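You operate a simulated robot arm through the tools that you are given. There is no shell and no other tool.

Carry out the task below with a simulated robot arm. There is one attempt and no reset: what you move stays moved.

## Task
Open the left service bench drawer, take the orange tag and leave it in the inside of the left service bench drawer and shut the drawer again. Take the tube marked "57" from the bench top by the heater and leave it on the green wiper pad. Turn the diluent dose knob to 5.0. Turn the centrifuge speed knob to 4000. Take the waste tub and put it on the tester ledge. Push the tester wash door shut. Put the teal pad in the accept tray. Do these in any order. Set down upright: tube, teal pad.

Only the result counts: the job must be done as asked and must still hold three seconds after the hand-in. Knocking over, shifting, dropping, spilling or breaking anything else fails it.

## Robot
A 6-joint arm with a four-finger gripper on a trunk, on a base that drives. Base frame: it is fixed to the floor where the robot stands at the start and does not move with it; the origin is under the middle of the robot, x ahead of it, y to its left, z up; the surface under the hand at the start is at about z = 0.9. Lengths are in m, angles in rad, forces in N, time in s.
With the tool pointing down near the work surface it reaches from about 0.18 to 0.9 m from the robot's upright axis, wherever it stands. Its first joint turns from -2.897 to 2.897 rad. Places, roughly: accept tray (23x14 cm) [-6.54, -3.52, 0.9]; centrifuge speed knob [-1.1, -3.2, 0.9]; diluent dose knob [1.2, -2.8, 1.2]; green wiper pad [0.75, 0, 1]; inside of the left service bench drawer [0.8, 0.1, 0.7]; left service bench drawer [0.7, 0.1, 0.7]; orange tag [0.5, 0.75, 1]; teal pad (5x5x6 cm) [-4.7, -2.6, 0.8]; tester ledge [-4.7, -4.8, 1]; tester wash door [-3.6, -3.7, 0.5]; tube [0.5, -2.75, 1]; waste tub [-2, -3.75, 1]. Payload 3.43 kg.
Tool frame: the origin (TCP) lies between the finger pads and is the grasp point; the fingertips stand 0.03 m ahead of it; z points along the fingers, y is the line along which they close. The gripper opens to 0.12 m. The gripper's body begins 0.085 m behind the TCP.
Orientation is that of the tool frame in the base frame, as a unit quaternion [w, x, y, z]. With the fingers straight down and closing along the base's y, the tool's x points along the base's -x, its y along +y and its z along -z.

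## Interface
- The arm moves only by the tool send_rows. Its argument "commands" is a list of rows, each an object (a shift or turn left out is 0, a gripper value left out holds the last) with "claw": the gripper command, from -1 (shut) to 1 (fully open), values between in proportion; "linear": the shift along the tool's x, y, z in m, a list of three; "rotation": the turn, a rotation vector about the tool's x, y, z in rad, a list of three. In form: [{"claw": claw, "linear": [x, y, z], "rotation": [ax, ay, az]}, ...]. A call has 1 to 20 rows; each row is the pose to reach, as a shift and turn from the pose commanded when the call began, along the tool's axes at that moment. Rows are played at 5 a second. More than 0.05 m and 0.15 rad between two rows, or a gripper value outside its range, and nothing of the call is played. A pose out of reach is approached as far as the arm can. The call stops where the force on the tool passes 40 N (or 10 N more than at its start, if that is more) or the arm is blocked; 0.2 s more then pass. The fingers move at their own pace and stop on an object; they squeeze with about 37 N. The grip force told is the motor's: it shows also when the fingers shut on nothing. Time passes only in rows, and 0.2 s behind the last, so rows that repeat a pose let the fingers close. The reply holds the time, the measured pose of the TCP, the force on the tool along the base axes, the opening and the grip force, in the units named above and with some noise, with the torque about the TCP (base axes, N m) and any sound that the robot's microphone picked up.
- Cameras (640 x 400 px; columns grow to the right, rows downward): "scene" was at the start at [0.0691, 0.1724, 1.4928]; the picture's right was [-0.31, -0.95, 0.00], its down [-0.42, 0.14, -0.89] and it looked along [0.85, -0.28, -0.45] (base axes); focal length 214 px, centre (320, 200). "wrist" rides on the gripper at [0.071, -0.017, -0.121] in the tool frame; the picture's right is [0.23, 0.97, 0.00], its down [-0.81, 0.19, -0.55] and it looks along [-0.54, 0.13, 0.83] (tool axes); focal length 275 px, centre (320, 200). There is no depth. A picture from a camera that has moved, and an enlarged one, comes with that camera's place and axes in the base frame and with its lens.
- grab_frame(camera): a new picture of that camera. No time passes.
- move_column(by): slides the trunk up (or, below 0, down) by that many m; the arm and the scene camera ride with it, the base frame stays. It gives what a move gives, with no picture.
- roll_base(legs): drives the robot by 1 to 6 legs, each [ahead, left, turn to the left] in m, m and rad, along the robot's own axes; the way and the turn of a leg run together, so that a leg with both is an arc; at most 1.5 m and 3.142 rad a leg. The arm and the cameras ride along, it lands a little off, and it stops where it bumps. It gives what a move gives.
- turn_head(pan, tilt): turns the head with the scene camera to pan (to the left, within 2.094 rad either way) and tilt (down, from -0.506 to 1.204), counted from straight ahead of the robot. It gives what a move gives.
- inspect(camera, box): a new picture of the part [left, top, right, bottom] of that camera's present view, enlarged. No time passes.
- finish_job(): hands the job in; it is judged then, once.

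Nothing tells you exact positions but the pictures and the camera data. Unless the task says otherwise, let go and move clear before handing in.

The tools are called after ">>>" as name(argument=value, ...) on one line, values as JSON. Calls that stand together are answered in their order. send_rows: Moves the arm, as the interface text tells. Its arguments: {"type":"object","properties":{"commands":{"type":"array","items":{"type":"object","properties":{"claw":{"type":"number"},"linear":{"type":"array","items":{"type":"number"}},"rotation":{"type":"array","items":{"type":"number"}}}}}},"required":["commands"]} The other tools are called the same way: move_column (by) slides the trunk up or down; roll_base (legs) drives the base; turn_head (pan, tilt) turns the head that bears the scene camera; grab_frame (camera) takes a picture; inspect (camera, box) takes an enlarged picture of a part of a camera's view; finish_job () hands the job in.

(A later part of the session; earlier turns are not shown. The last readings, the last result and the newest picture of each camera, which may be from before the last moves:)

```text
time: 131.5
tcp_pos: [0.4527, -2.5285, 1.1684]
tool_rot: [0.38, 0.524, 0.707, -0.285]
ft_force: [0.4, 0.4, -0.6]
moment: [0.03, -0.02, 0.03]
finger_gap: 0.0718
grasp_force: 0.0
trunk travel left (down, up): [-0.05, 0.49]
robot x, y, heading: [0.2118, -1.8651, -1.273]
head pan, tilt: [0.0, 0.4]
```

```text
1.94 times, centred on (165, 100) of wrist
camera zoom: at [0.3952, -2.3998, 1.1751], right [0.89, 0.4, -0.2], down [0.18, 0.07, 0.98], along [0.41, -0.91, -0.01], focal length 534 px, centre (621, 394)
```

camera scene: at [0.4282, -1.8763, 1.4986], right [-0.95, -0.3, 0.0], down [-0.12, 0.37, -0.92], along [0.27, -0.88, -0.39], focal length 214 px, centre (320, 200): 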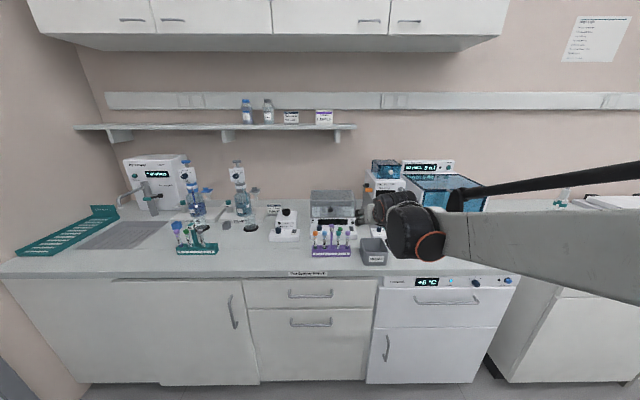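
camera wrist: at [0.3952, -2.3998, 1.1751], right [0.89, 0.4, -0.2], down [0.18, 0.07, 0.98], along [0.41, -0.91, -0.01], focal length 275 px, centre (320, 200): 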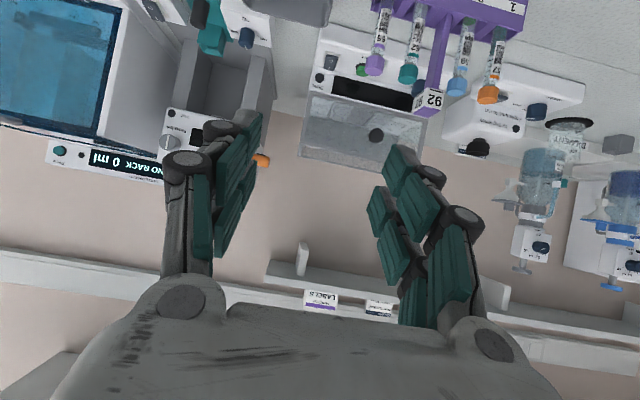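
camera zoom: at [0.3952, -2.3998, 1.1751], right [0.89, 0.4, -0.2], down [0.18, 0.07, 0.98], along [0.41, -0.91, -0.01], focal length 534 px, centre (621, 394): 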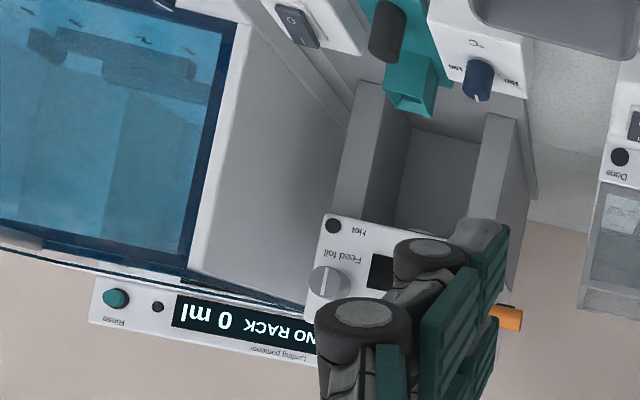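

The rack holds a "57" tube (orange cap), but the hinted place lies farther right, near the teal heating block, so I should check for another "57" by the heater. Raising the camera and looking down there.

>>> send_rows(commands=[{"linear": [-0.025, 0, -0.0165], "rotation": [0, 0.13, 0]}, {"linear": [-0.05, 0, -0.033], "rotation": [0, 0.26, 0]}, {"linear": [-0.075, 0, -0.05], "rotation": [0, 0.39, 0]}, {"linear": [-0.1, 0, -0.066], "rotation": [0, 0.52, 0]}, {"linear": [-0.1, 0, -0.066], "rotation": [0, 0.52, 0]}])

>>> grab_frame(camera="wrist")

>>> grab_frame(camera="scene")

```text
time: 132.7
tcp_pos: [0.4519, -2.5301, 1.2879]
tool_rot: [0.185, 0.58, 0.781, -0.14]
ft_force: [0.0, 0.4, 0.7]
moment: [0.04, 0.03, 0.01]
finger_gap: 0.0718
grasp_force: 0.1
trunk travel left (down, up): [-0.05, 0.49]
robot x, y, heading: [0.2128, -1.8693, -1.269]
head pan, tilt: [0.0, 0.4]
```

```text
taken
camera wrist: at [0.4023, -2.4219, 1.3638], right [0.87, 0.48, -0.11], down [0.32, -0.4, 0.86], along [0.37, -0.78, -0.5], focal length 275 px, centre (320, 200)
```

wrist: 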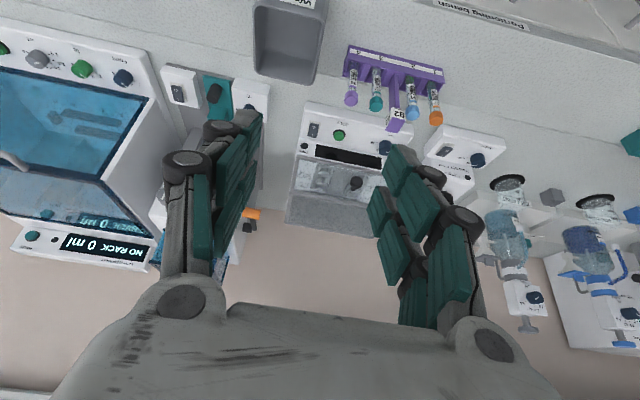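

```text
taken
camera scene: at [0.4282, -1.8766, 1.4986], right [-0.95, -0.3, 0.0], down [-0.12, 0.37, -0.92], along [0.28, -0.88, -0.39], focal length 214 px, centre (320, 200)
```

scene: 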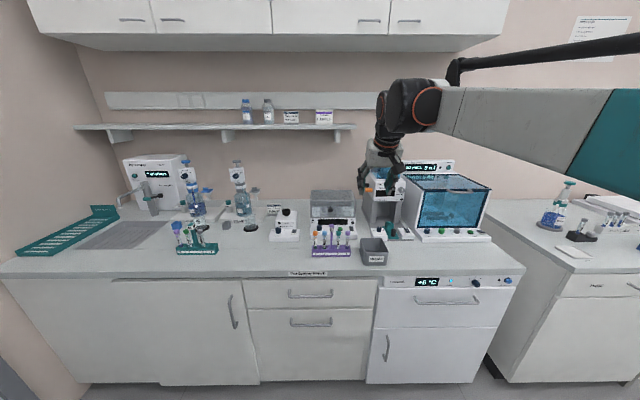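

>>> inspect(camera="scene", box=[340, 120, 500, 260])

>>> inspect(camera="scene", box=[300, 180, 400, 270])

>>> inspect(camera="wrist", box=[150, 0, 460, 200])

>>> inspect(camera="scene", box=[160, 150, 300, 260])

```text
2.86 times, centred on (420, 190) of scene
camera zoom: at [0.4282, -1.8766, 1.4986], right [-0.95, -0.3, 0.0], down [-0.12, 0.37, -0.92], along [0.28, -0.88, -0.39], focal length 613 px, centre (34, 229)
```

zoom: 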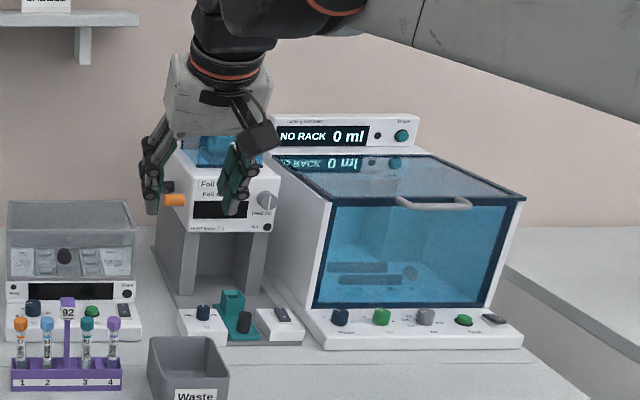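

```text
4.44 times, centred on (350, 225) of scene
camera zoom: at [0.4282, -1.8766, 1.4986], right [-0.95, -0.3, 0.0], down [-0.12, 0.37, -0.92], along [0.28, -0.88, -0.39], focal length 953 px, centre (187, 89)
```

zoom: 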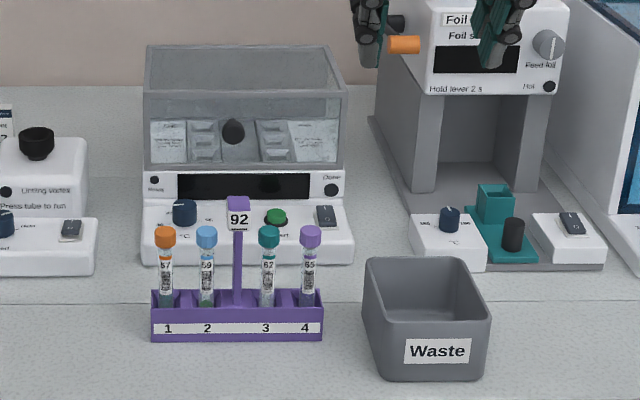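

```text
2.00 times, centred on (305, 100) of wrist
camera zoom: at [0.4023, -2.4219, 1.3638], right [0.87, 0.48, -0.11], down [0.32, -0.4, 0.86], along [0.37, -0.78, -0.5], focal length 551 px, centre (350, 400)
```

zoom: 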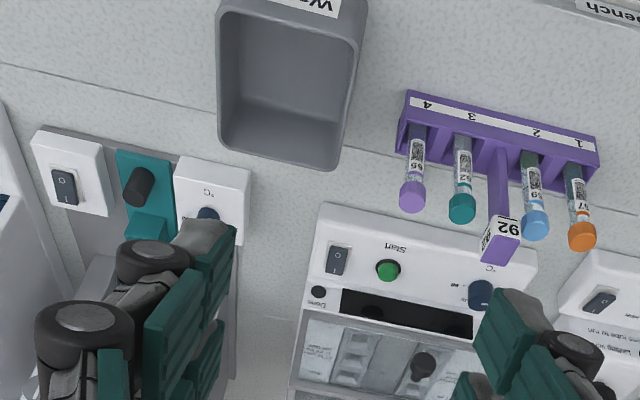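

```text
3.64 times, centred on (230, 205) of scene
camera zoom: at [0.4282, -1.8766, 1.4986], right [-0.95, -0.3, 0.0], down [-0.12, 0.37, -0.92], along [0.28, -0.88, -0.39], focal length 780 px, centre (647, 182)
```

zoom: 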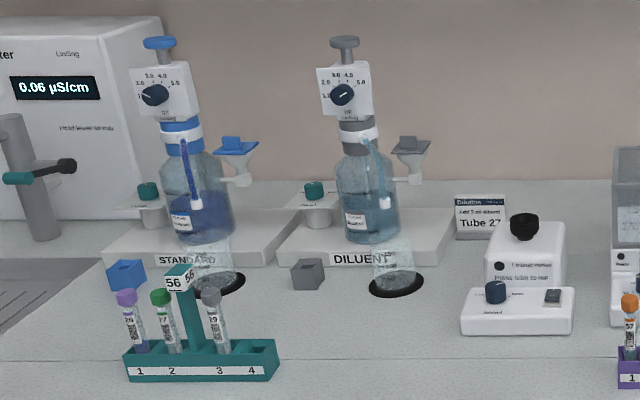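

The only "57" I can see is the orange-capped tube in slot 1 of the purple rack, right in front of the lidded heater (°C knob/Start). I'll move closer, turn the tool straight down and rotate it so the fingers close front-to-back.

>>> roll_base(legs=[[0.1, 0.17, 0.01]])

>>> send_rows(commands=[{"rotation": [0, 0.12, 0]}, {"rotation": [0, 0.24, 0]}, {"rotation": [0, 0.36, 0]}, {"rotation": [0, 0.47, 0]}, {"rotation": [0, 0.47, 0]}])

>>> send_rows(commands=[{"rotation": [0, 0, 0.143], "claw": 0.0}, {"rotation": [0, 0, 0.286]}, {"rotation": [0, 0, 0.428]}, {"rotation": [0, 0, 0.571]}, {"rotation": [0, 0, 0.714]}, {"rotation": [0, 0, 0.857]}, {"rotation": [0, 0, 1.0]}, {"rotation": [0, 0, 1.142]}, {"rotation": [0, 0, 1.285]}, {"rotation": [0, 0, 1.428]}, {"rotation": [0, 0, 1.571]}, {"rotation": [0, 0, 1.571]}])

>>> grab_frame(camera="wrist")

>>> grab_frame(camera="scene")

```text
time: 134.3
tcp_pos: [0.6484, -2.5721, 1.287]
tool_rot: [0.186, 0.575, 0.785, -0.139]
ft_force: [-0.6, -1.0, 0.5]
moment: [-0.02, -0.02, 0.0]
finger_gap: 0.072
grasp_force: 0.0
trunk travel left (down, up): [-0.05, 0.49]
robot x, y, heading: [0.404, -1.9114, -1.258]
head pan, tilt: [0.0, 0.4]
```

```text
time: 135.5
tcp_pos: [0.6477, -2.5719, 1.2881]
tool_rot: [-0.001, 0.592, 0.806, -0.001]
ft_force: [-0.4, -0.5, -0.6]
moment: [0.02, 0.01, -0.04]
finger_gap: 0.0722
grasp_force: 0.1
trunk travel left (down, up): [-0.05, 0.49]
robot x, y, heading: [0.4039, -1.9121, -1.257]
head pan, tilt: [0.0, 0.4]
```

```text
time: 138.1
tcp_pos: [0.6461, -2.5718, 1.2884]
tool_rot: [0.0, 0.989, 0.15, -0.003]
ft_force: [-0.2, 0.0, 0.4]
moment: [0.0, -0.01, -0.02]
finger_gap: 0.0602
grasp_force: 0.1
trunk travel left (down, up): [-0.05, 0.49]
robot x, y, heading: [0.4002, -1.9077, -1.255]
head pan, tilt: [0.0, 0.4]
```

```text
taken
camera wrist: at [0.7118, -2.5351, 1.409], right [0.51, -0.86, 0.0], down [-0.71, -0.42, 0.56], along [-0.48, -0.28, -0.83], focal length 275 px, centre (320, 200)
```

wrist: 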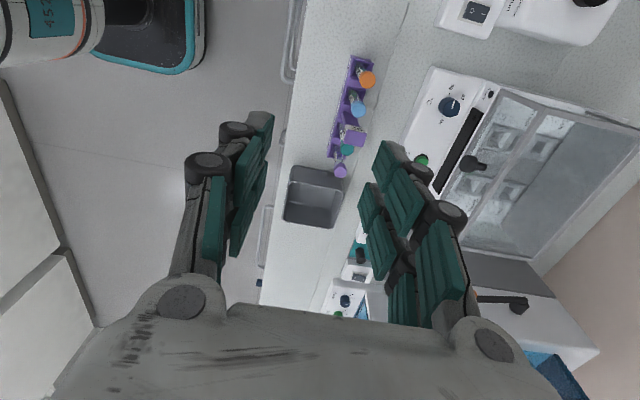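

```text
taken
camera scene: at [0.6177, -1.9186, 1.4986], right [-0.95, -0.31, 0.0], down [-0.12, 0.37, -0.92], along [0.28, -0.88, -0.39], focal length 214 px, centre (320, 200)
```

scene: 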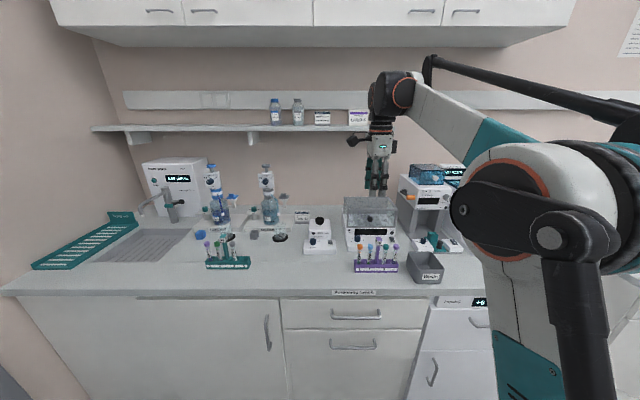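

The orange cap is at about [0.683, -2.626, 1.007]. Moving above it and down to z ≈ 1.10.

>>> send_rows(commands=[{"linear": [0.006, 0.021, 0.0], "claw": 0.0}, {"linear": [0.012, 0.042, 0.03]}, {"linear": [0.0182, 0.0627, 0.07]}, {"linear": [0.0182, 0.0627, 0.11]}, {"linear": [0.0182, 0.0627, 0.15]}, {"linear": [0.0182, 0.0627, 0.18]}, {"linear": [0.0182, 0.0627, 0.18]}])

>>> grab_frame(camera="wrist")

>>> inspect(camera="scene", box=[320, 180, 460, 290])

```text
time: 139.7
tcp_pos: [0.6825, -2.6295, 1.1088]
tool_rot: [-0.001, 0.989, 0.151, -0.003]
ft_force: [0.8, 0.5, -0.2]
moment: [0.01, -0.03, 0.02]
finger_gap: 0.06
grasp_force: 0.1
trunk travel left (down, up): [-0.05, 0.49]
robot x, y, heading: [0.4009, -1.9104, -1.256]
head pan, tilt: [0.0, 0.4]
```

```text
taken
camera wrist: at [0.7456, -2.5912, 1.2287], right [0.51, -0.86, 0.0], down [-0.71, -0.42, 0.56], along [-0.48, -0.28, -0.83], focal length 275 px, centre (320, 200)
```

wrist: 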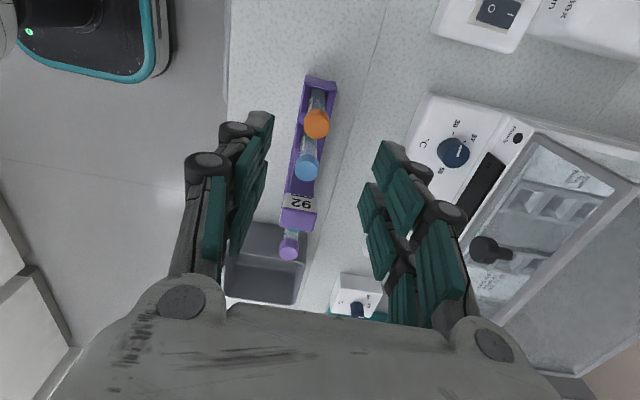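

```text
3.64 times, centred on (390, 235) of scene
camera zoom: at [0.6178, -1.9189, 1.4986], right [-0.95, -0.31, 0.0], down [-0.12, 0.37, -0.92], along [0.28, -0.88, -0.39], focal length 780 px, centre (66, 73)
```

zoom: 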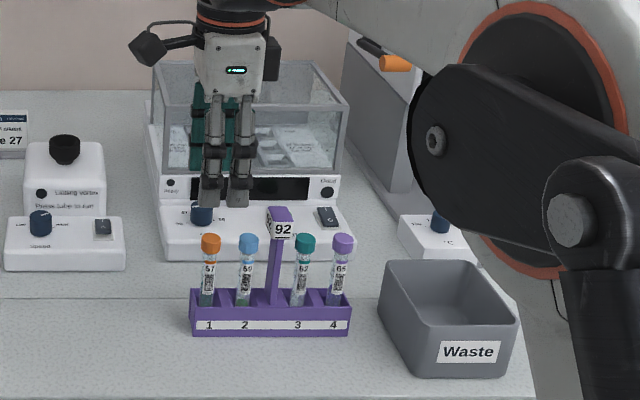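

Aligned over the cap with about 4 mm correction. Lowering around it.

>>> send_rows(commands=[{"linear": [0, -0.0044, 0.03]}, {"linear": [0, -0.0044, 0.06]}, {"linear": [0, -0.0044, 0.085]}, {"linear": [0, -0.0044, 0.106]}, {"linear": [0, -0.0044, 0.106]}])

>>> grab_frame(camera="wrist")

>>> inspect(camera="scene", box=[320, 180, 460, 290])

```text
time: 140.9
tcp_pos: [0.6823, -2.6231, 1.0004]
tool_rot: [0.0, 0.988, 0.152, -0.002]
ft_force: [-0.9, 1.1, 0.0]
moment: [0.02, 0.04, 0.01]
finger_gap: 0.0603
grasp_force: 0.0
trunk travel left (down, up): [-0.05, 0.49]
robot x, y, heading: [0.4031, -1.9134, -1.26]
head pan, tilt: [0.0, 0.4]
```

```text
taken
camera wrist: at [0.7453, -2.5852, 1.1218], right [0.51, -0.86, 0.0], down [-0.71, -0.42, 0.56], along [-0.48, -0.28, -0.83], focal length 275 px, centre (320, 200)
```

wrist: 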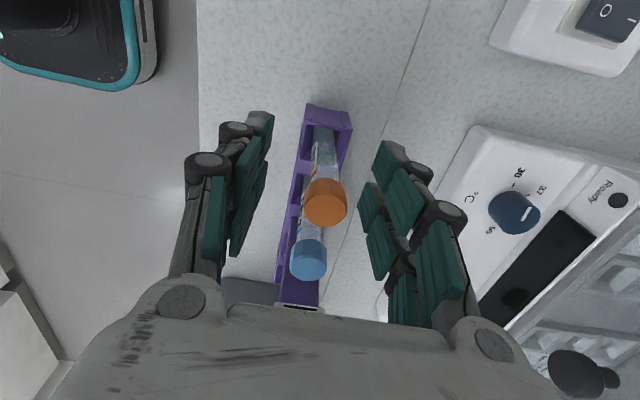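

```text
3.64 times, centred on (390, 235) of scene
camera zoom: at [0.6178, -1.9188, 1.4986], right [-0.95, -0.31, 0.0], down [-0.12, 0.37, -0.92], along [0.28, -0.88, -0.39], focal length 780 px, centre (66, 73)
```

zoom: 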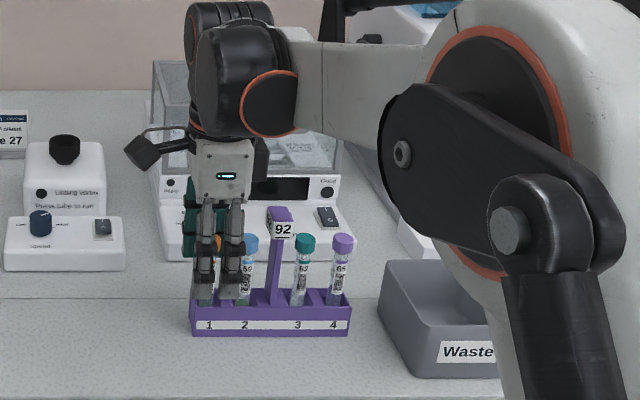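

The cap is between the pads. Closing the gripper.

>>> send_rows(commands=[{"claw": -0.5}, {"claw": -1}, {"claw": -1}, {"claw": -1}])

>>> grab_frame(camera="wrist")

```text
time: 141.9
tcp_pos: [0.6807, -2.6223, 1.0015]
tool_rot: [-0.001, 0.988, 0.151, -0.003]
ft_force: [0.6, -0.4, -0.4]
moment: [-0.01, -0.02, -0.01]
finger_gap: 0.0131
grasp_force: 36.8
trunk travel left (down, up): [-0.05, 0.49]
robot x, y, heading: [0.4048, -1.9149, -1.263]
head pan, tilt: [0.0, 0.4]
```

```text
taken
camera wrist: at [0.7452, -2.5851, 1.1221], right [0.51, -0.86, 0.0], down [-0.71, -0.42, 0.56], along [-0.48, -0.28, -0.83], focal length 275 px, centre (320, 200)
```

wrist: 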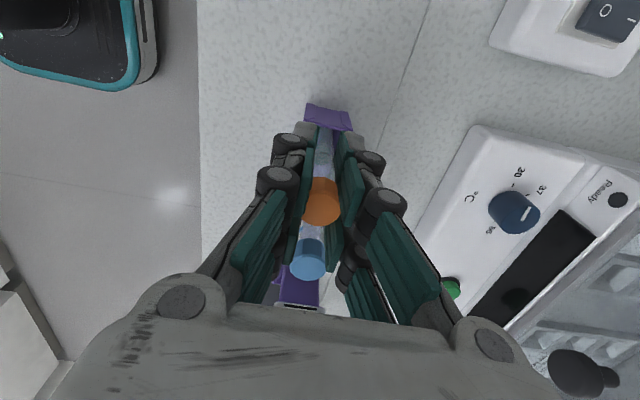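

Tube 57 is held (13 mm). Lifting straight up out of the rack.

>>> send_rows(commands=[{"linear": [0, 0, -0.02]}, {"linear": [0, 0, -0.05]}, {"linear": [0, 0, -0.08]}, {"linear": [0, 0, -0.12]}, {"linear": [0, 0, -0.15]}, {"linear": [0, 0, -0.15]}])

>>> grab_frame(camera="wrist")

>>> inspect(camera="scene", box=[320, 120, 460, 290])

```text
time: 143.3
tcp_pos: [0.6821, -2.6225, 1.1533]
tool_rot: [-0.001, 0.989, 0.151, -0.002]
ft_force: [0.4, -0.7, -0.3]
moment: [-0.02, -0.02, 0.0]
finger_gap: 0.0121
grasp_force: 36.8
trunk travel left (down, up): [-0.05, 0.49]
robot x, y, heading: [0.4032, -1.9101, -1.257]
head pan, tilt: [0.0, 0.4]
```

```text
taken
camera wrist: at [0.7467, -2.5846, 1.2736], right [0.51, -0.86, 0.0], down [-0.71, -0.42, 0.56], along [-0.48, -0.28, -0.83], focal length 275 px, centre (320, 200)
```

wrist: 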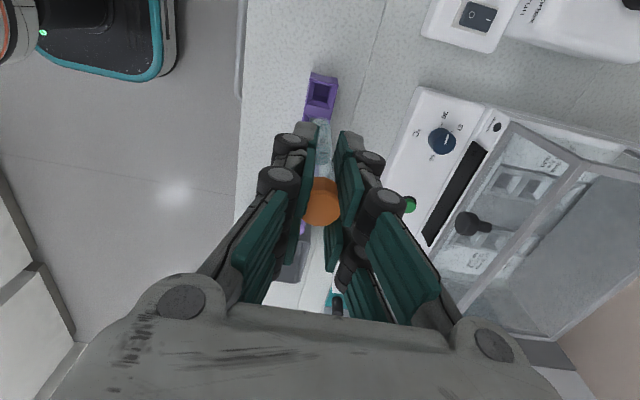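

```text
2.35 times, centred on (390, 205) of scene
camera zoom: at [0.6177, -1.9186, 1.4986], right [-0.95, -0.31, 0.0], down [-0.12, 0.37, -0.92], along [0.28, -0.88, -0.39], focal length 505 px, centre (155, 188)
```

zoom: 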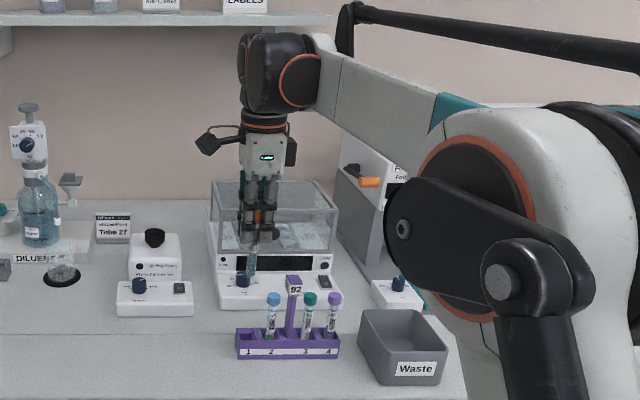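

Tube 57 is out; its bottom is about 9 cm below the TCP. I'll tuck it in and raise it, then carry it back up the aisle to the service bench.

>>> send_rows(commands=[{"linear": [0, -0.01, -0.04]}, {"linear": [0, -0.04, -0.075]}, {"linear": [0, -0.08, -0.1]}, {"linear": [0, -0.12, -0.11]}, {"linear": [0, -0.16, -0.12]}, {"linear": [0, -0.2, -0.13]}, {"linear": [0, -0.23, -0.13]}, {"linear": [0, -0.23, -0.13]}])

>>> roll_base(legs=[[-0.1, 0.15, 0], [-1.4, 0, 0]])

>>> grab_frame(camera="scene")

>>> grab_frame(camera="wrist")

```text
time: 145.1
tcp_pos: [0.6138, -2.4, 1.2828]
tool_rot: [0.0, 0.988, 0.151, -0.003]
ft_force: [-0.3, 0.1, 0.2]
moment: [0.0, 0.01, -0.01]
finger_gap: 0.0117
grasp_force: 37.3
trunk travel left (down, up): [-0.05, 0.49]
robot x, y, heading: [0.4017, -1.9132, -1.256]
head pan, tilt: [0.0, 0.4]
```

```text
time: 153.2
tcp_pos: [0.2999, -0.9232, 1.2831]
tool_rot: [0.0, 0.988, 0.151, -0.003]
ft_force: [0.6, -0.2, 0.2]
moment: [-0.01, 0.0, -0.01]
finger_gap: 0.0114
grasp_force: 37.0
trunk travel left (down, up): [-0.05, 0.49]
robot x, y, heading: [0.0898, -0.4339, -1.258]
head pan, tilt: [0.0, 0.4]
```

```text
taken
camera scene: at [0.3028, -0.4399, 1.4986], right [-0.95, -0.31, 0.0], down [-0.12, 0.37, -0.92], along [0.28, -0.88, -0.39], focal length 214 px, centre (320, 200)
```

scene: 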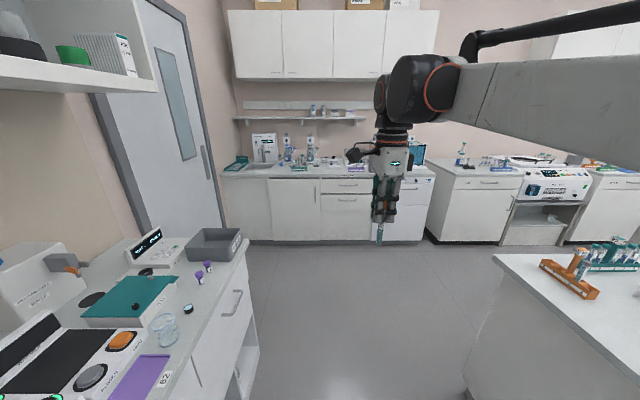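

```text
taken
camera wrist: at [0.3644, -0.8851, 1.4039], right [0.51, -0.86, 0.0], down [-0.71, -0.42, 0.56], along [-0.48, -0.28, -0.83], focal length 275 px, centre (320, 200)
```

wrist: 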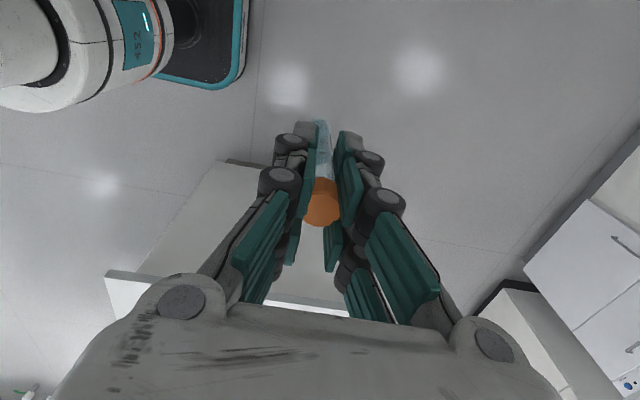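

Robot is beside the service bench. Rotating left to face it and aligning with the green pad.

>>> roll_base(legs=[[0, 0, 1.571], [0, 0.235, 0]])

>>> turn_head(pan=0.0, tilt=0.6)

>>> grab_frame(camera="scene")

>>> grab_frame(camera="wrist")

```text
time: 158.8
tcp_pos: [0.5051, 0.0087, 1.284]
tool_rot: [0.002, 0.593, 0.805, -0.002]
ft_force: [0.0, -0.4, -0.6]
moment: [0.02, 0.01, -0.02]
finger_gap: 0.0113
grasp_force: 37.3
trunk travel left (down, up): [-0.05, 0.49]
robot x, y, heading: [0.0184, -0.2021, 0.313]
head pan, tilt: [0.0, 0.4]
```

```text
time: 159.5
tcp_pos: [0.5059, 0.0079, 1.2831]
tool_rot: [0.002, 0.593, 0.805, -0.002]
ft_force: [-0.1, 0.5, -0.3]
moment: [0.0, -0.02, 0.0]
finger_gap: 0.0117
grasp_force: 36.7
trunk travel left (down, up): [-0.05, 0.49]
robot x, y, heading: [0.0158, -0.2053, 0.314]
head pan, tilt: [0.0, 0.6]
```

```text
taken
camera scene: at [0.0211, 0.0092, 1.4805], right [0.31, -0.95, 0.0], down [-0.54, -0.17, -0.83], along [0.79, 0.25, -0.56], focal length 214 px, centre (320, 200)
```

scene: 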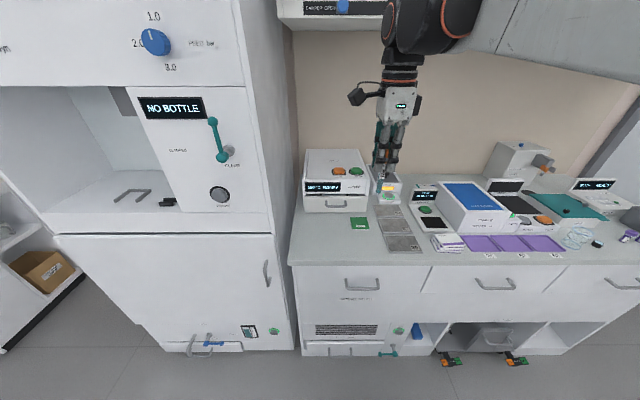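

```text
taken
camera wrist: at [0.4683, 0.0718, 1.4039], right [0.86, 0.51, 0.0], down [0.42, -0.71, 0.56], along [0.28, -0.48, -0.83], focal length 275 px, centre (320, 200)
```

wrist: 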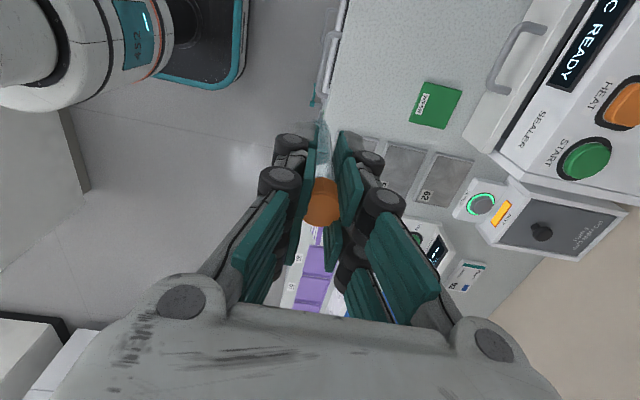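

The green pad centre is at about [0.712, 0.063, 0.908]. I'll rotate the gripper back 90° (so it clears the sealer) and bring the tube over the pad.

>>> send_rows(commands=[{"linear": [-0.0008, 0.019, 0], "rotation": [0, 0, -0.143]}, {"linear": [-0.0016, 0.039, 0], "rotation": [0, 0, -0.286]}, {"linear": [-0.0024, 0.058, 0], "rotation": [0, 0, -0.428]}, {"linear": [-0.0032, 0.077, 0], "rotation": [0, 0, -0.571]}, {"linear": [-0.004, 0.097, 0], "rotation": [0, 0, -0.714]}, {"linear": [-0.0047, 0.116, 0], "rotation": [0, 0, -0.857]}, {"linear": [-0.0055, 0.136, 0], "rotation": [0, 0, -1.0]}, {"linear": [-0.0063, 0.155, 0], "rotation": [0, 0, -1.142]}, {"linear": [-0.0071, 0.174, 0], "rotation": [0, 0, -1.285]}, {"linear": [-0.0079, 0.194, 0], "rotation": [0, 0, -1.428]}, {"linear": [-0.0087, 0.213, 0.03], "rotation": [0, 0, -1.571]}, {"linear": [-0.0087, 0.213, 0.06], "rotation": [0, 0, -1.571]}, {"linear": [-0.0087, 0.213, 0.1], "rotation": [0, 0, -1.571]}, {"linear": [-0.0087, 0.213, 0.1], "rotation": [0, 0, -1.571]}])

>>> grab_frame(camera="wrist")

>>> inspect(camera="scene", box=[290, 130, 450, 260])

```text
time: 162.5
tcp_pos: [0.7108, 0.0615, 1.1816]
tool_rot: [0.0, -0.15, 0.989, -0.002]
ft_force: [-0.5, 0.0, 0.4]
moment: [0.02, 0.07, 0.01]
finger_gap: 0.0114
grasp_force: 36.8
trunk travel left (down, up): [-0.05, 0.49]
robot x, y, heading: [0.0132, -0.203, 0.311]
head pan, tilt: [0.0, 0.6]
```

```text
taken
camera wrist: at [0.6482, 0.0253, 1.3034], right [-0.51, 0.86, 0.0], down [0.72, 0.43, 0.55], along [0.48, 0.28, -0.83], focal length 275 px, centre (320, 200)
```

wrist: 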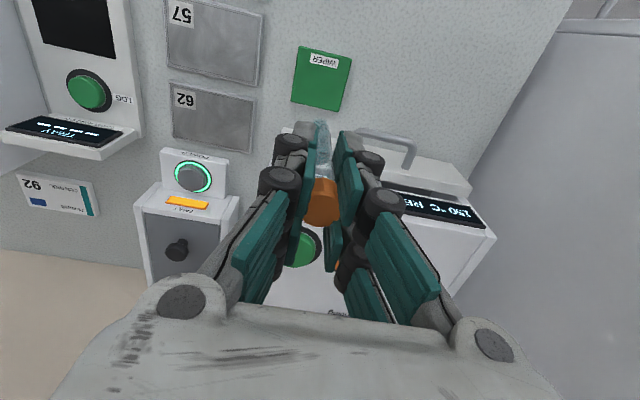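

```text
3.08 times, centred on (370, 195) of scene
camera zoom: at [0.0216, 0.0094, 1.4804], right [0.31, -0.95, 0.0], down [-0.54, -0.17, -0.82], along [0.79, 0.25, -0.57], focal length 660 px, centre (166, 215)
```

zoom: 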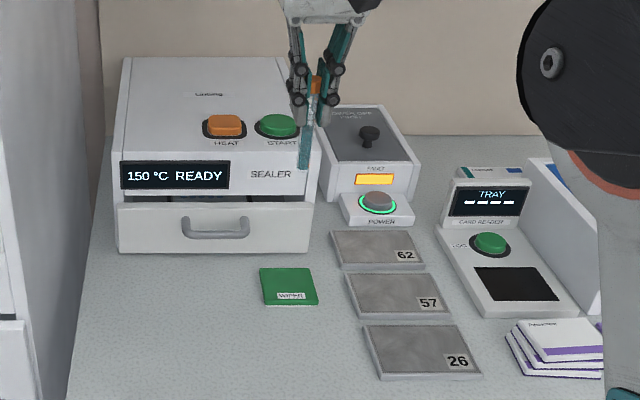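

Tube is above the pad centre. Lowering to just above it.

>>> send_rows(commands=[{"linear": [0.001, 0, 0.035]}, {"linear": [0.001, 0, 0.07]}, {"linear": [0.001, 0, 0.105]}, {"linear": [0.001, 0, 0.14]}, {"linear": [0.001, 0, 0.155]}, {"linear": [0.001, 0, 0.155]}])

>>> inspect(camera="scene", box=[290, 150, 430, 260])

>>> grab_frame(camera="wrist")

```text
time: 163.9
tcp_pos: [0.7097, 0.0631, 1.0267]
tool_rot: [0.0, -0.15, 0.989, -0.003]
ft_force: [-0.2, 0.8, -0.4]
moment: [-0.03, 0.02, -0.02]
finger_gap: 0.0116
grasp_force: 37.0
trunk travel left (down, up): [-0.05, 0.49]
robot x, y, heading: [0.0157, -0.1995, 0.309]
head pan, tilt: [0.0, 0.6]
```

```text
3.64 times, centred on (360, 205) of scene
camera zoom: at [0.0212, 0.0093, 1.4804], right [0.31, -0.95, 0.0], down [-0.54, -0.17, -0.82], along [0.79, 0.25, -0.57], focal length 780 px, centre (174, 182)
```

zoom: 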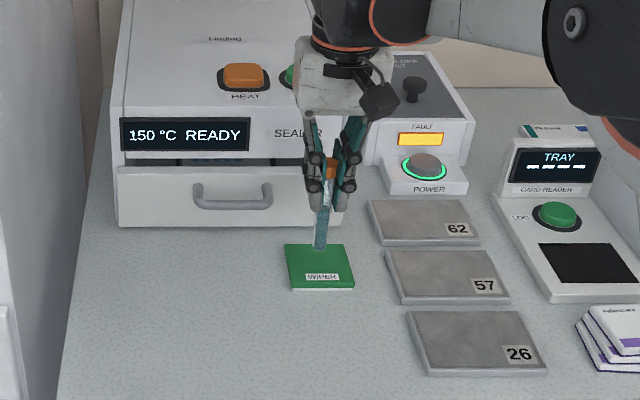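

```text
taken
camera wrist: at [0.6473, 0.0255, 1.1482], right [-0.51, 0.86, 0.0], down [0.72, 0.43, 0.55], along [0.48, 0.28, -0.83], focal length 275 px, centre (320, 200)
```

wrist: 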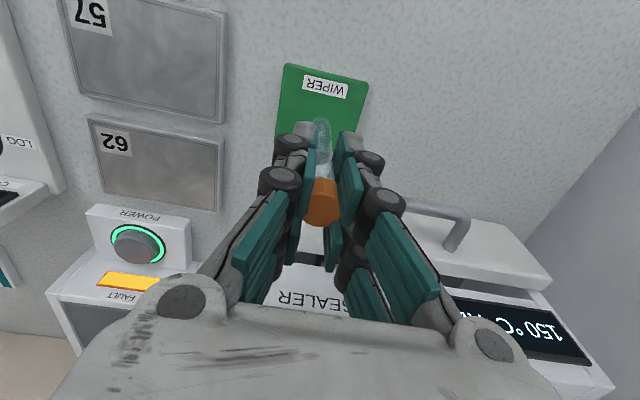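

The tube's base is just above the pad. Lowering in small steps until light contact.

>>> send_rows(commands=[{"linear": [0.003, -0.001, 0.006]}, {"linear": [0.004, -0.001, 0.012]}, {"linear": [0.004, -0.001, 0.016]}, {"linear": [0.004, -0.001, 0.016]}])

>>> inspect(camera="scene", box=[320, 190, 400, 250])

```text
time: 164.9
tcp_pos: [0.7061, 0.0594, 1.0123]
tool_rot: [0.0, -0.152, 0.988, -0.003]
ft_force: [-0.2, 1.6, -0.1]
moment: [0.03, 0.01, -0.01]
finger_gap: 0.0115
grasp_force: 37.2
trunk travel left (down, up): [-0.05, 0.49]
robot x, y, heading: [0.0133, -0.2025, 0.314]
head pan, tilt: [0.0, 0.6]
```

```text
6.67 times, centred on (360, 220) of scene
camera zoom: at [0.0213, 0.0093, 1.4804], right [0.31, -0.95, 0.0], down [-0.54, -0.17, -0.82], along [0.79, 0.25, -0.57], focal length 1430 px, centre (53, 67)
```

zoom: 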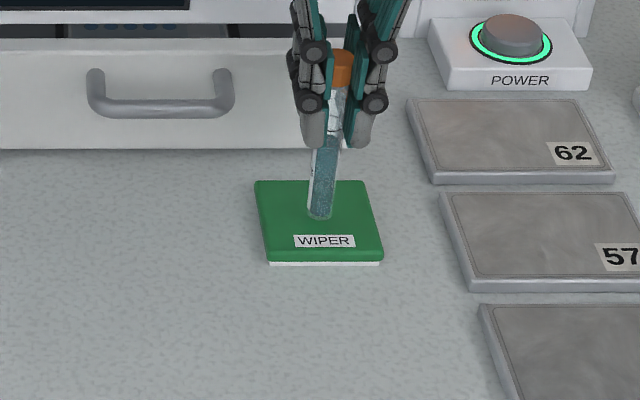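

>>> send_rows(commands=[{"linear": [0, 0, 0.003]}, {"linear": [0, 0, 0.006]}, {"linear": [0, 0, 0.009]}, {"linear": [0, 0, 0.009]}])

>>> inspect(camera="scene", box=[320, 190, 400, 250])

```text
time: 165.8
tcp_pos: [0.7083, 0.059, 1.0074]
tool_rot: [0.003, -0.15, 0.989, -0.001]
ft_force: [0.3, 0.8, 24.6]
moment: [0.08, -0.03, -0.02]
finger_gap: 0.012
grasp_force: 36.8
trunk travel left (down, up): [-0.05, 0.49]
robot x, y, heading: [0.0161, -0.202, 0.311]
head pan, tilt: [0.0, 0.6]
stopped in row 4: the force on the tool passed its limit at 46 N (the readings are from after the stop); the commanded pose is now the measured one
```

```text
6.67 times, centred on (360, 220) of scene
camera zoom: at [0.019, 0.0085, 1.4807], right [0.31, -0.95, 0.0], down [-0.54, -0.17, -0.83], along [0.79, 0.25, -0.56], focal length 1430 px, centre (53, 67)
```

zoom: 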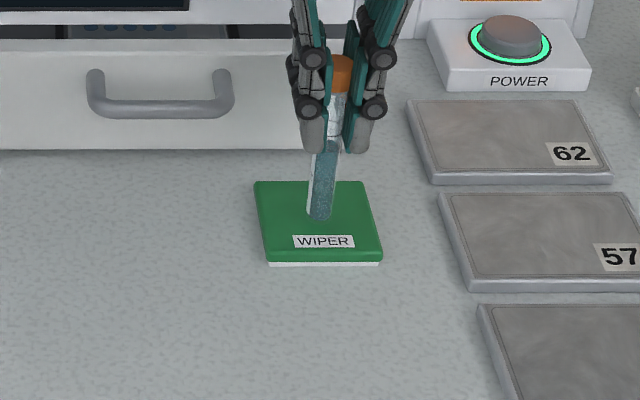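

The tube stands on the pad with light pressure. Relieving slightly, then opening just a little to check it stands by itself.

>>> send_rows(commands=[{"linear": [0, 0, -0.0015]}, {"linear": [0, 0, -0.002]}, {"linear": [0, 0, -0.002], "claw": -0.7}, {"linear": [0, 0, -0.002], "claw": -0.6}, {"linear": [0, 0, -0.002], "claw": -0.5}])

>>> inspect(camera="scene", box=[320, 190, 400, 250])

>>> grab_frame(camera="wrist")

```text
time: 166.9
tcp_pos: [0.7079, 0.0598, 1.0058]
tool_rot: [0.002, -0.15, 0.989, -0.002]
ft_force: [-0.5, 0.0, 0.6]
moment: [0.0, 0.0, 0.02]
finger_gap: 0.0299
grasp_force: 0.0
trunk travel left (down, up): [-0.05, 0.49]
robot x, y, heading: [0.0165, -0.2035, 0.314]
head pan, tilt: [0.0, 0.6]
```

```text
6.67 times, centred on (360, 220) of scene
camera zoom: at [0.0213, 0.0093, 1.4804], right [0.31, -0.95, 0.0], down [-0.54, -0.17, -0.82], along [0.79, 0.25, -0.57], focal length 1430 px, centre (53, 67)
```

zoom: 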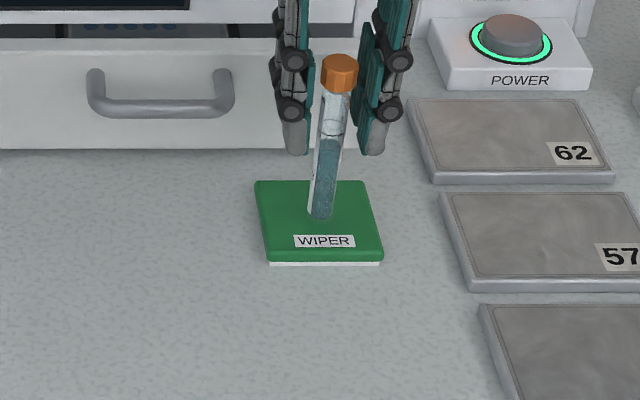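

```text
taken
camera wrist: at [0.6443, 0.0228, 1.1278], right [-0.51, 0.86, 0.0], down [0.72, 0.43, 0.55], along [0.48, 0.28, -0.83], focal length 275 px, centre (320, 200)
```

wrist: 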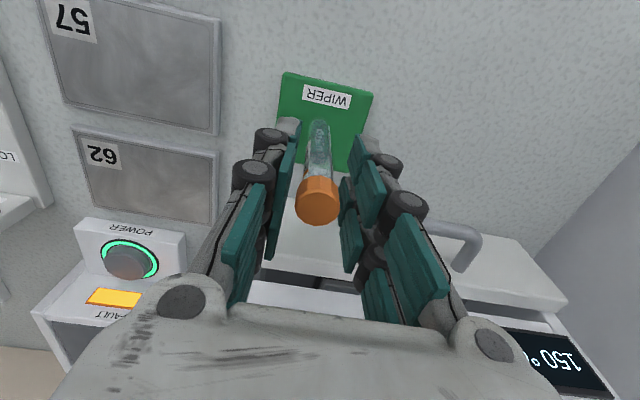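

The tube stands on its own. Opening wider and rising straight up away from it.

>>> send_rows(commands=[{"claw": -0.1}, {"claw": -0.1}, {"linear": [0, 0, -0.02]}, {"linear": [0, 0, -0.05]}, {"linear": [0, 0, -0.09]}, {"linear": [0, 0, -0.13]}, {"linear": [0, 0, -0.17]}, {"linear": [0, 0, -0.2]}, {"linear": [0, 0, -0.2]}])

>>> inspect(camera="scene", box=[300, 170, 420, 260])

>>> grab_frame(camera="wrist")

```text
time: 168.9
tcp_pos: [0.7071, 0.0602, 1.2053]
tool_rot: [0.001, -0.15, 0.989, -0.001]
ft_force: [-0.5, 0.8, 0.3]
moment: [0.0, 0.01, 0.04]
finger_gap: 0.054
grasp_force: 0.0
trunk travel left (down, up): [-0.05, 0.49]
robot x, y, heading: [0.0175, -0.2026, 0.312]
head pan, tilt: [0.0, 0.6]
```

```text
4.44 times, centred on (360, 215) of scene
camera zoom: at [0.0211, 0.0093, 1.4804], right [0.31, -0.95, 0.0], down [-0.54, -0.17, -0.82], along [0.79, 0.25, -0.57], focal length 953 px, centre (142, 133)
```

zoom: 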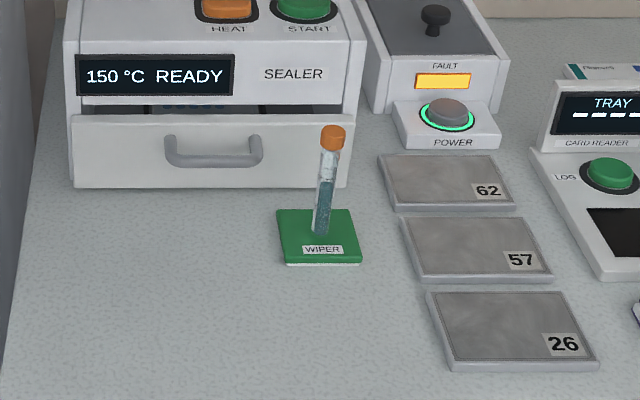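

```text
taken
camera wrist: at [0.6443, 0.0236, 1.3261], right [-0.51, 0.86, 0.0], down [0.72, 0.43, 0.55], along [0.48, 0.28, -0.83], focal length 275 px, centre (320, 200)
```

wrist: 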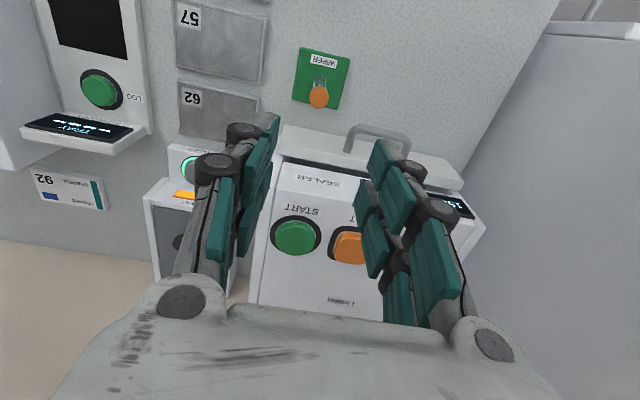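

The tube stands upright on the green wiper pad. Next: the centrifuge speed knob at the far bench, right side. Tucking the arm in and driving back down the aisle.

>>> send_rows(commands=[{"linear": [0.045, 0, -0.01]}, {"linear": [0.09, 0, -0.02]}, {"linear": [0.135, 0, -0.03]}, {"linear": [0.18, 0, -0.03]}, {"linear": [0.225, 0, -0.03]}, {"linear": [0.27, 0, -0.03]}, {"linear": [0.27, 0, -0.03]}])

>>> roll_base(legs=[[-0.03, 0, 0], [0, 0, -1.571], [1.45, 0, 0], [0.25, 0, 0]])

>>> turn_head(pan=-1.0, tilt=0.5)

>>> grab_frame(camera="scene")

```text
time: 170.6
tcp_pos: [0.4465, -0.0174, 1.2355]
tool_rot: [0.001, -0.15, 0.989, -0.001]
ft_force: [-1.3, 0.5, -0.4]
moment: [0.02, -0.05, -0.03]
finger_gap: 0.0539
grasp_force: 0.1
trunk travel left (down, up): [-0.05, 0.49]
robot x, y, heading: [0.0154, -0.2011, 0.309]
head pan, tilt: [0.0, 0.6]
```

```text
time: 183.5
tcp_pos: [0.733, -2.2586, 1.2352]
tool_rot: [0.0, 0.581, 0.814, -0.002]
ft_force: [-0.2, 1.1, -0.3]
moment: [0.02, 0.01, -0.01]
finger_gap: 0.054
grasp_force: 0.0
trunk travel left (down, up): [-0.05, 0.49]
robot x, y, heading: [0.5356, -1.8303, -1.23]
head pan, tilt: [0.0, 0.6]
```

```text
time: 184.7
tcp_pos: [0.7328, -2.2582, 1.2361]
tool_rot: [-0.001, 0.58, 0.814, -0.001]
ft_force: [0.3, -0.6, -0.5]
moment: [0.0, 0.01, -0.03]
finger_gap: 0.0536
grasp_force: 0.0
trunk travel left (down, up): [-0.05, 0.49]
robot x, y, heading: [0.5331, -1.8302, -1.232]
head pan, tilt: [-1.0, 0.499]
```

```text
taken
camera scene: at [0.7287, -1.8319, 1.4827], right [-0.99, -0.13, 0.0], down [-0.07, 0.54, -0.84], along [0.11, -0.83, -0.54], focal length 214 px, centre (320, 200)
```

scene: 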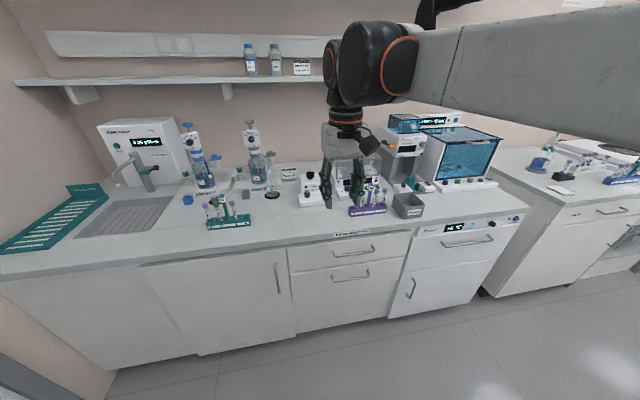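

>>> roll_base(legs=[[-0.1, -0.5, -0.025]])

>>> grab_frame(camera="scene")

```text
time: 187.7
tcp_pos: [0.2085, -2.3278, 1.236]
tool_rot: [0.0, 0.593, 0.805, -0.001]
ft_force: [0.3, 0.2, -0.1]
moment: [0.01, -0.02, 0.04]
finger_gap: 0.0539
grasp_force: 0.1
trunk travel left (down, up): [-0.05, 0.49]
robot x, y, heading: [0.0187, -1.8948, -1.256]
head pan, tilt: [-1.0, 0.499]
```

```text
taken
camera scene: at [0.2177, -1.9027, 1.4845], right [-0.99, -0.1, 0.0], down [-0.05, 0.52, -0.85], along [0.09, -0.85, -0.53], focal length 214 px, centre (320, 200)
```

scene: 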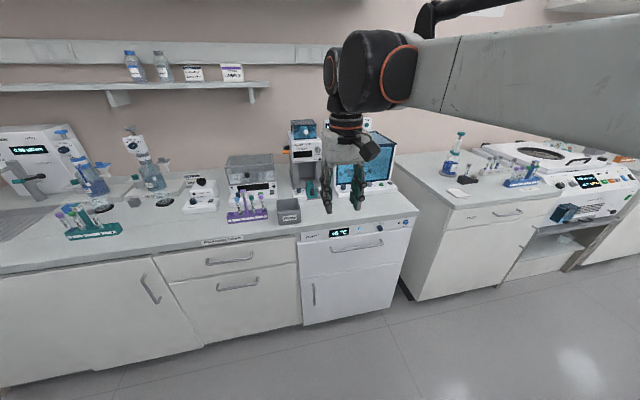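

The head seems blocked from panning right by the arm, but I can see the centrifuge to the right. Continuing to strafe right along the aisle.

>>> roll_base(legs=[[0, -1.1, 0]])

>>> grab_frame(camera="scene")

>>> grab_frame(camera="wrist")

```text
time: 193.5
tcp_pos: [-0.8613, -2.678, 1.2357]
tool_rot: [-0.001, 0.587, 0.809, -0.002]
ft_force: [0.3, 0.3, -0.1]
moment: [0.01, -0.01, 0.0]
finger_gap: 0.0541
grasp_force: 0.0
trunk travel left (down, up): [-0.05, 0.49]
robot x, y, heading: [-1.0539, -2.2479, -1.25]
head pan, tilt: [-1.0, 0.499]
```

```text
taken
camera scene: at [-0.8574, -2.2543, 1.4869], right [-0.99, -0.11, 0.0], down [-0.06, 0.5, -0.86], along [0.1, -0.86, -0.5], focal length 214 px, centre (320, 200)
```

scene: 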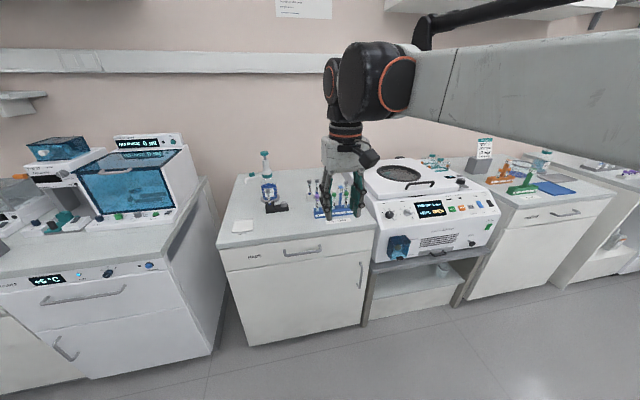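

```text
taken
camera wrist: at [-0.8986, -2.6156, 1.3567], right [0.85, 0.52, 0.0], down [0.44, -0.71, 0.55], along [0.28, -0.47, -0.83], focal length 275 px, centre (320, 200)
```

wrist: 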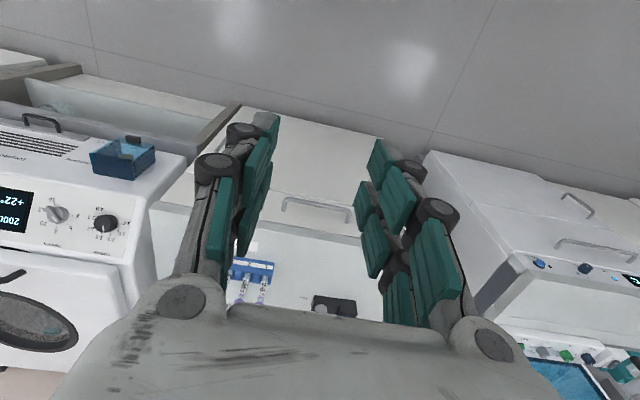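

The centrifuge's front panel is in view. Zooming in on its knobs and display.

>>> inspect(camera="scene", box=[365, 170, 515, 270])

>>> inspect(camera="wrist", box=[0, 100, 200, 300])

```text
4.00 times, centred on (440, 220) of scene
camera zoom: at [-0.8574, -2.2543, 1.4869], right [-0.99, -0.11, 0.0], down [-0.06, 0.5, -0.86], along [0.1, -0.86, -0.5], focal length 858 px, centre (-160, 120)
```

zoom: 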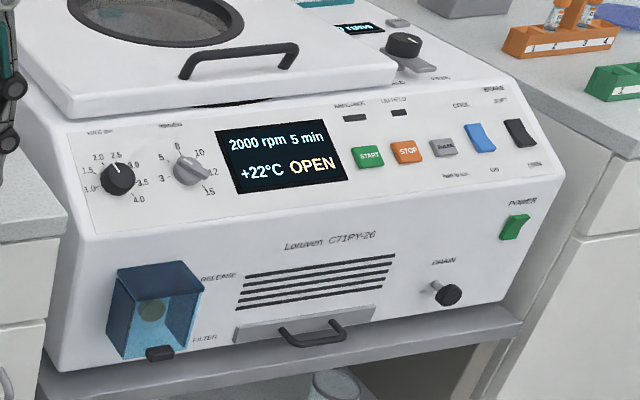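

```text
2.00 times, centred on (100, 200) of wrist
camera zoom: at [-0.8986, -2.6156, 1.3567], right [0.85, 0.52, 0.0], down [0.44, -0.71, 0.55], along [0.28, -0.47, -0.83], focal length 551 px, centre (760, 200)
```

zoom: 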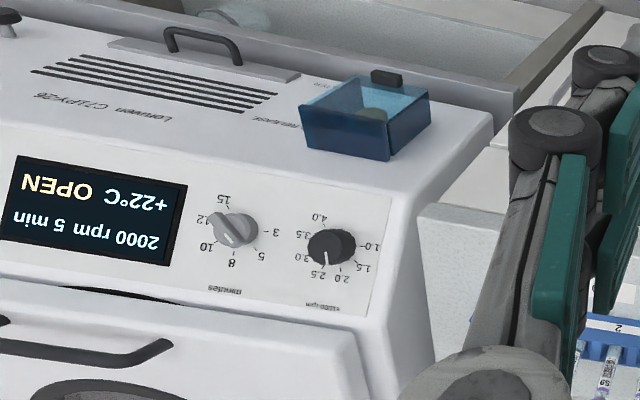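

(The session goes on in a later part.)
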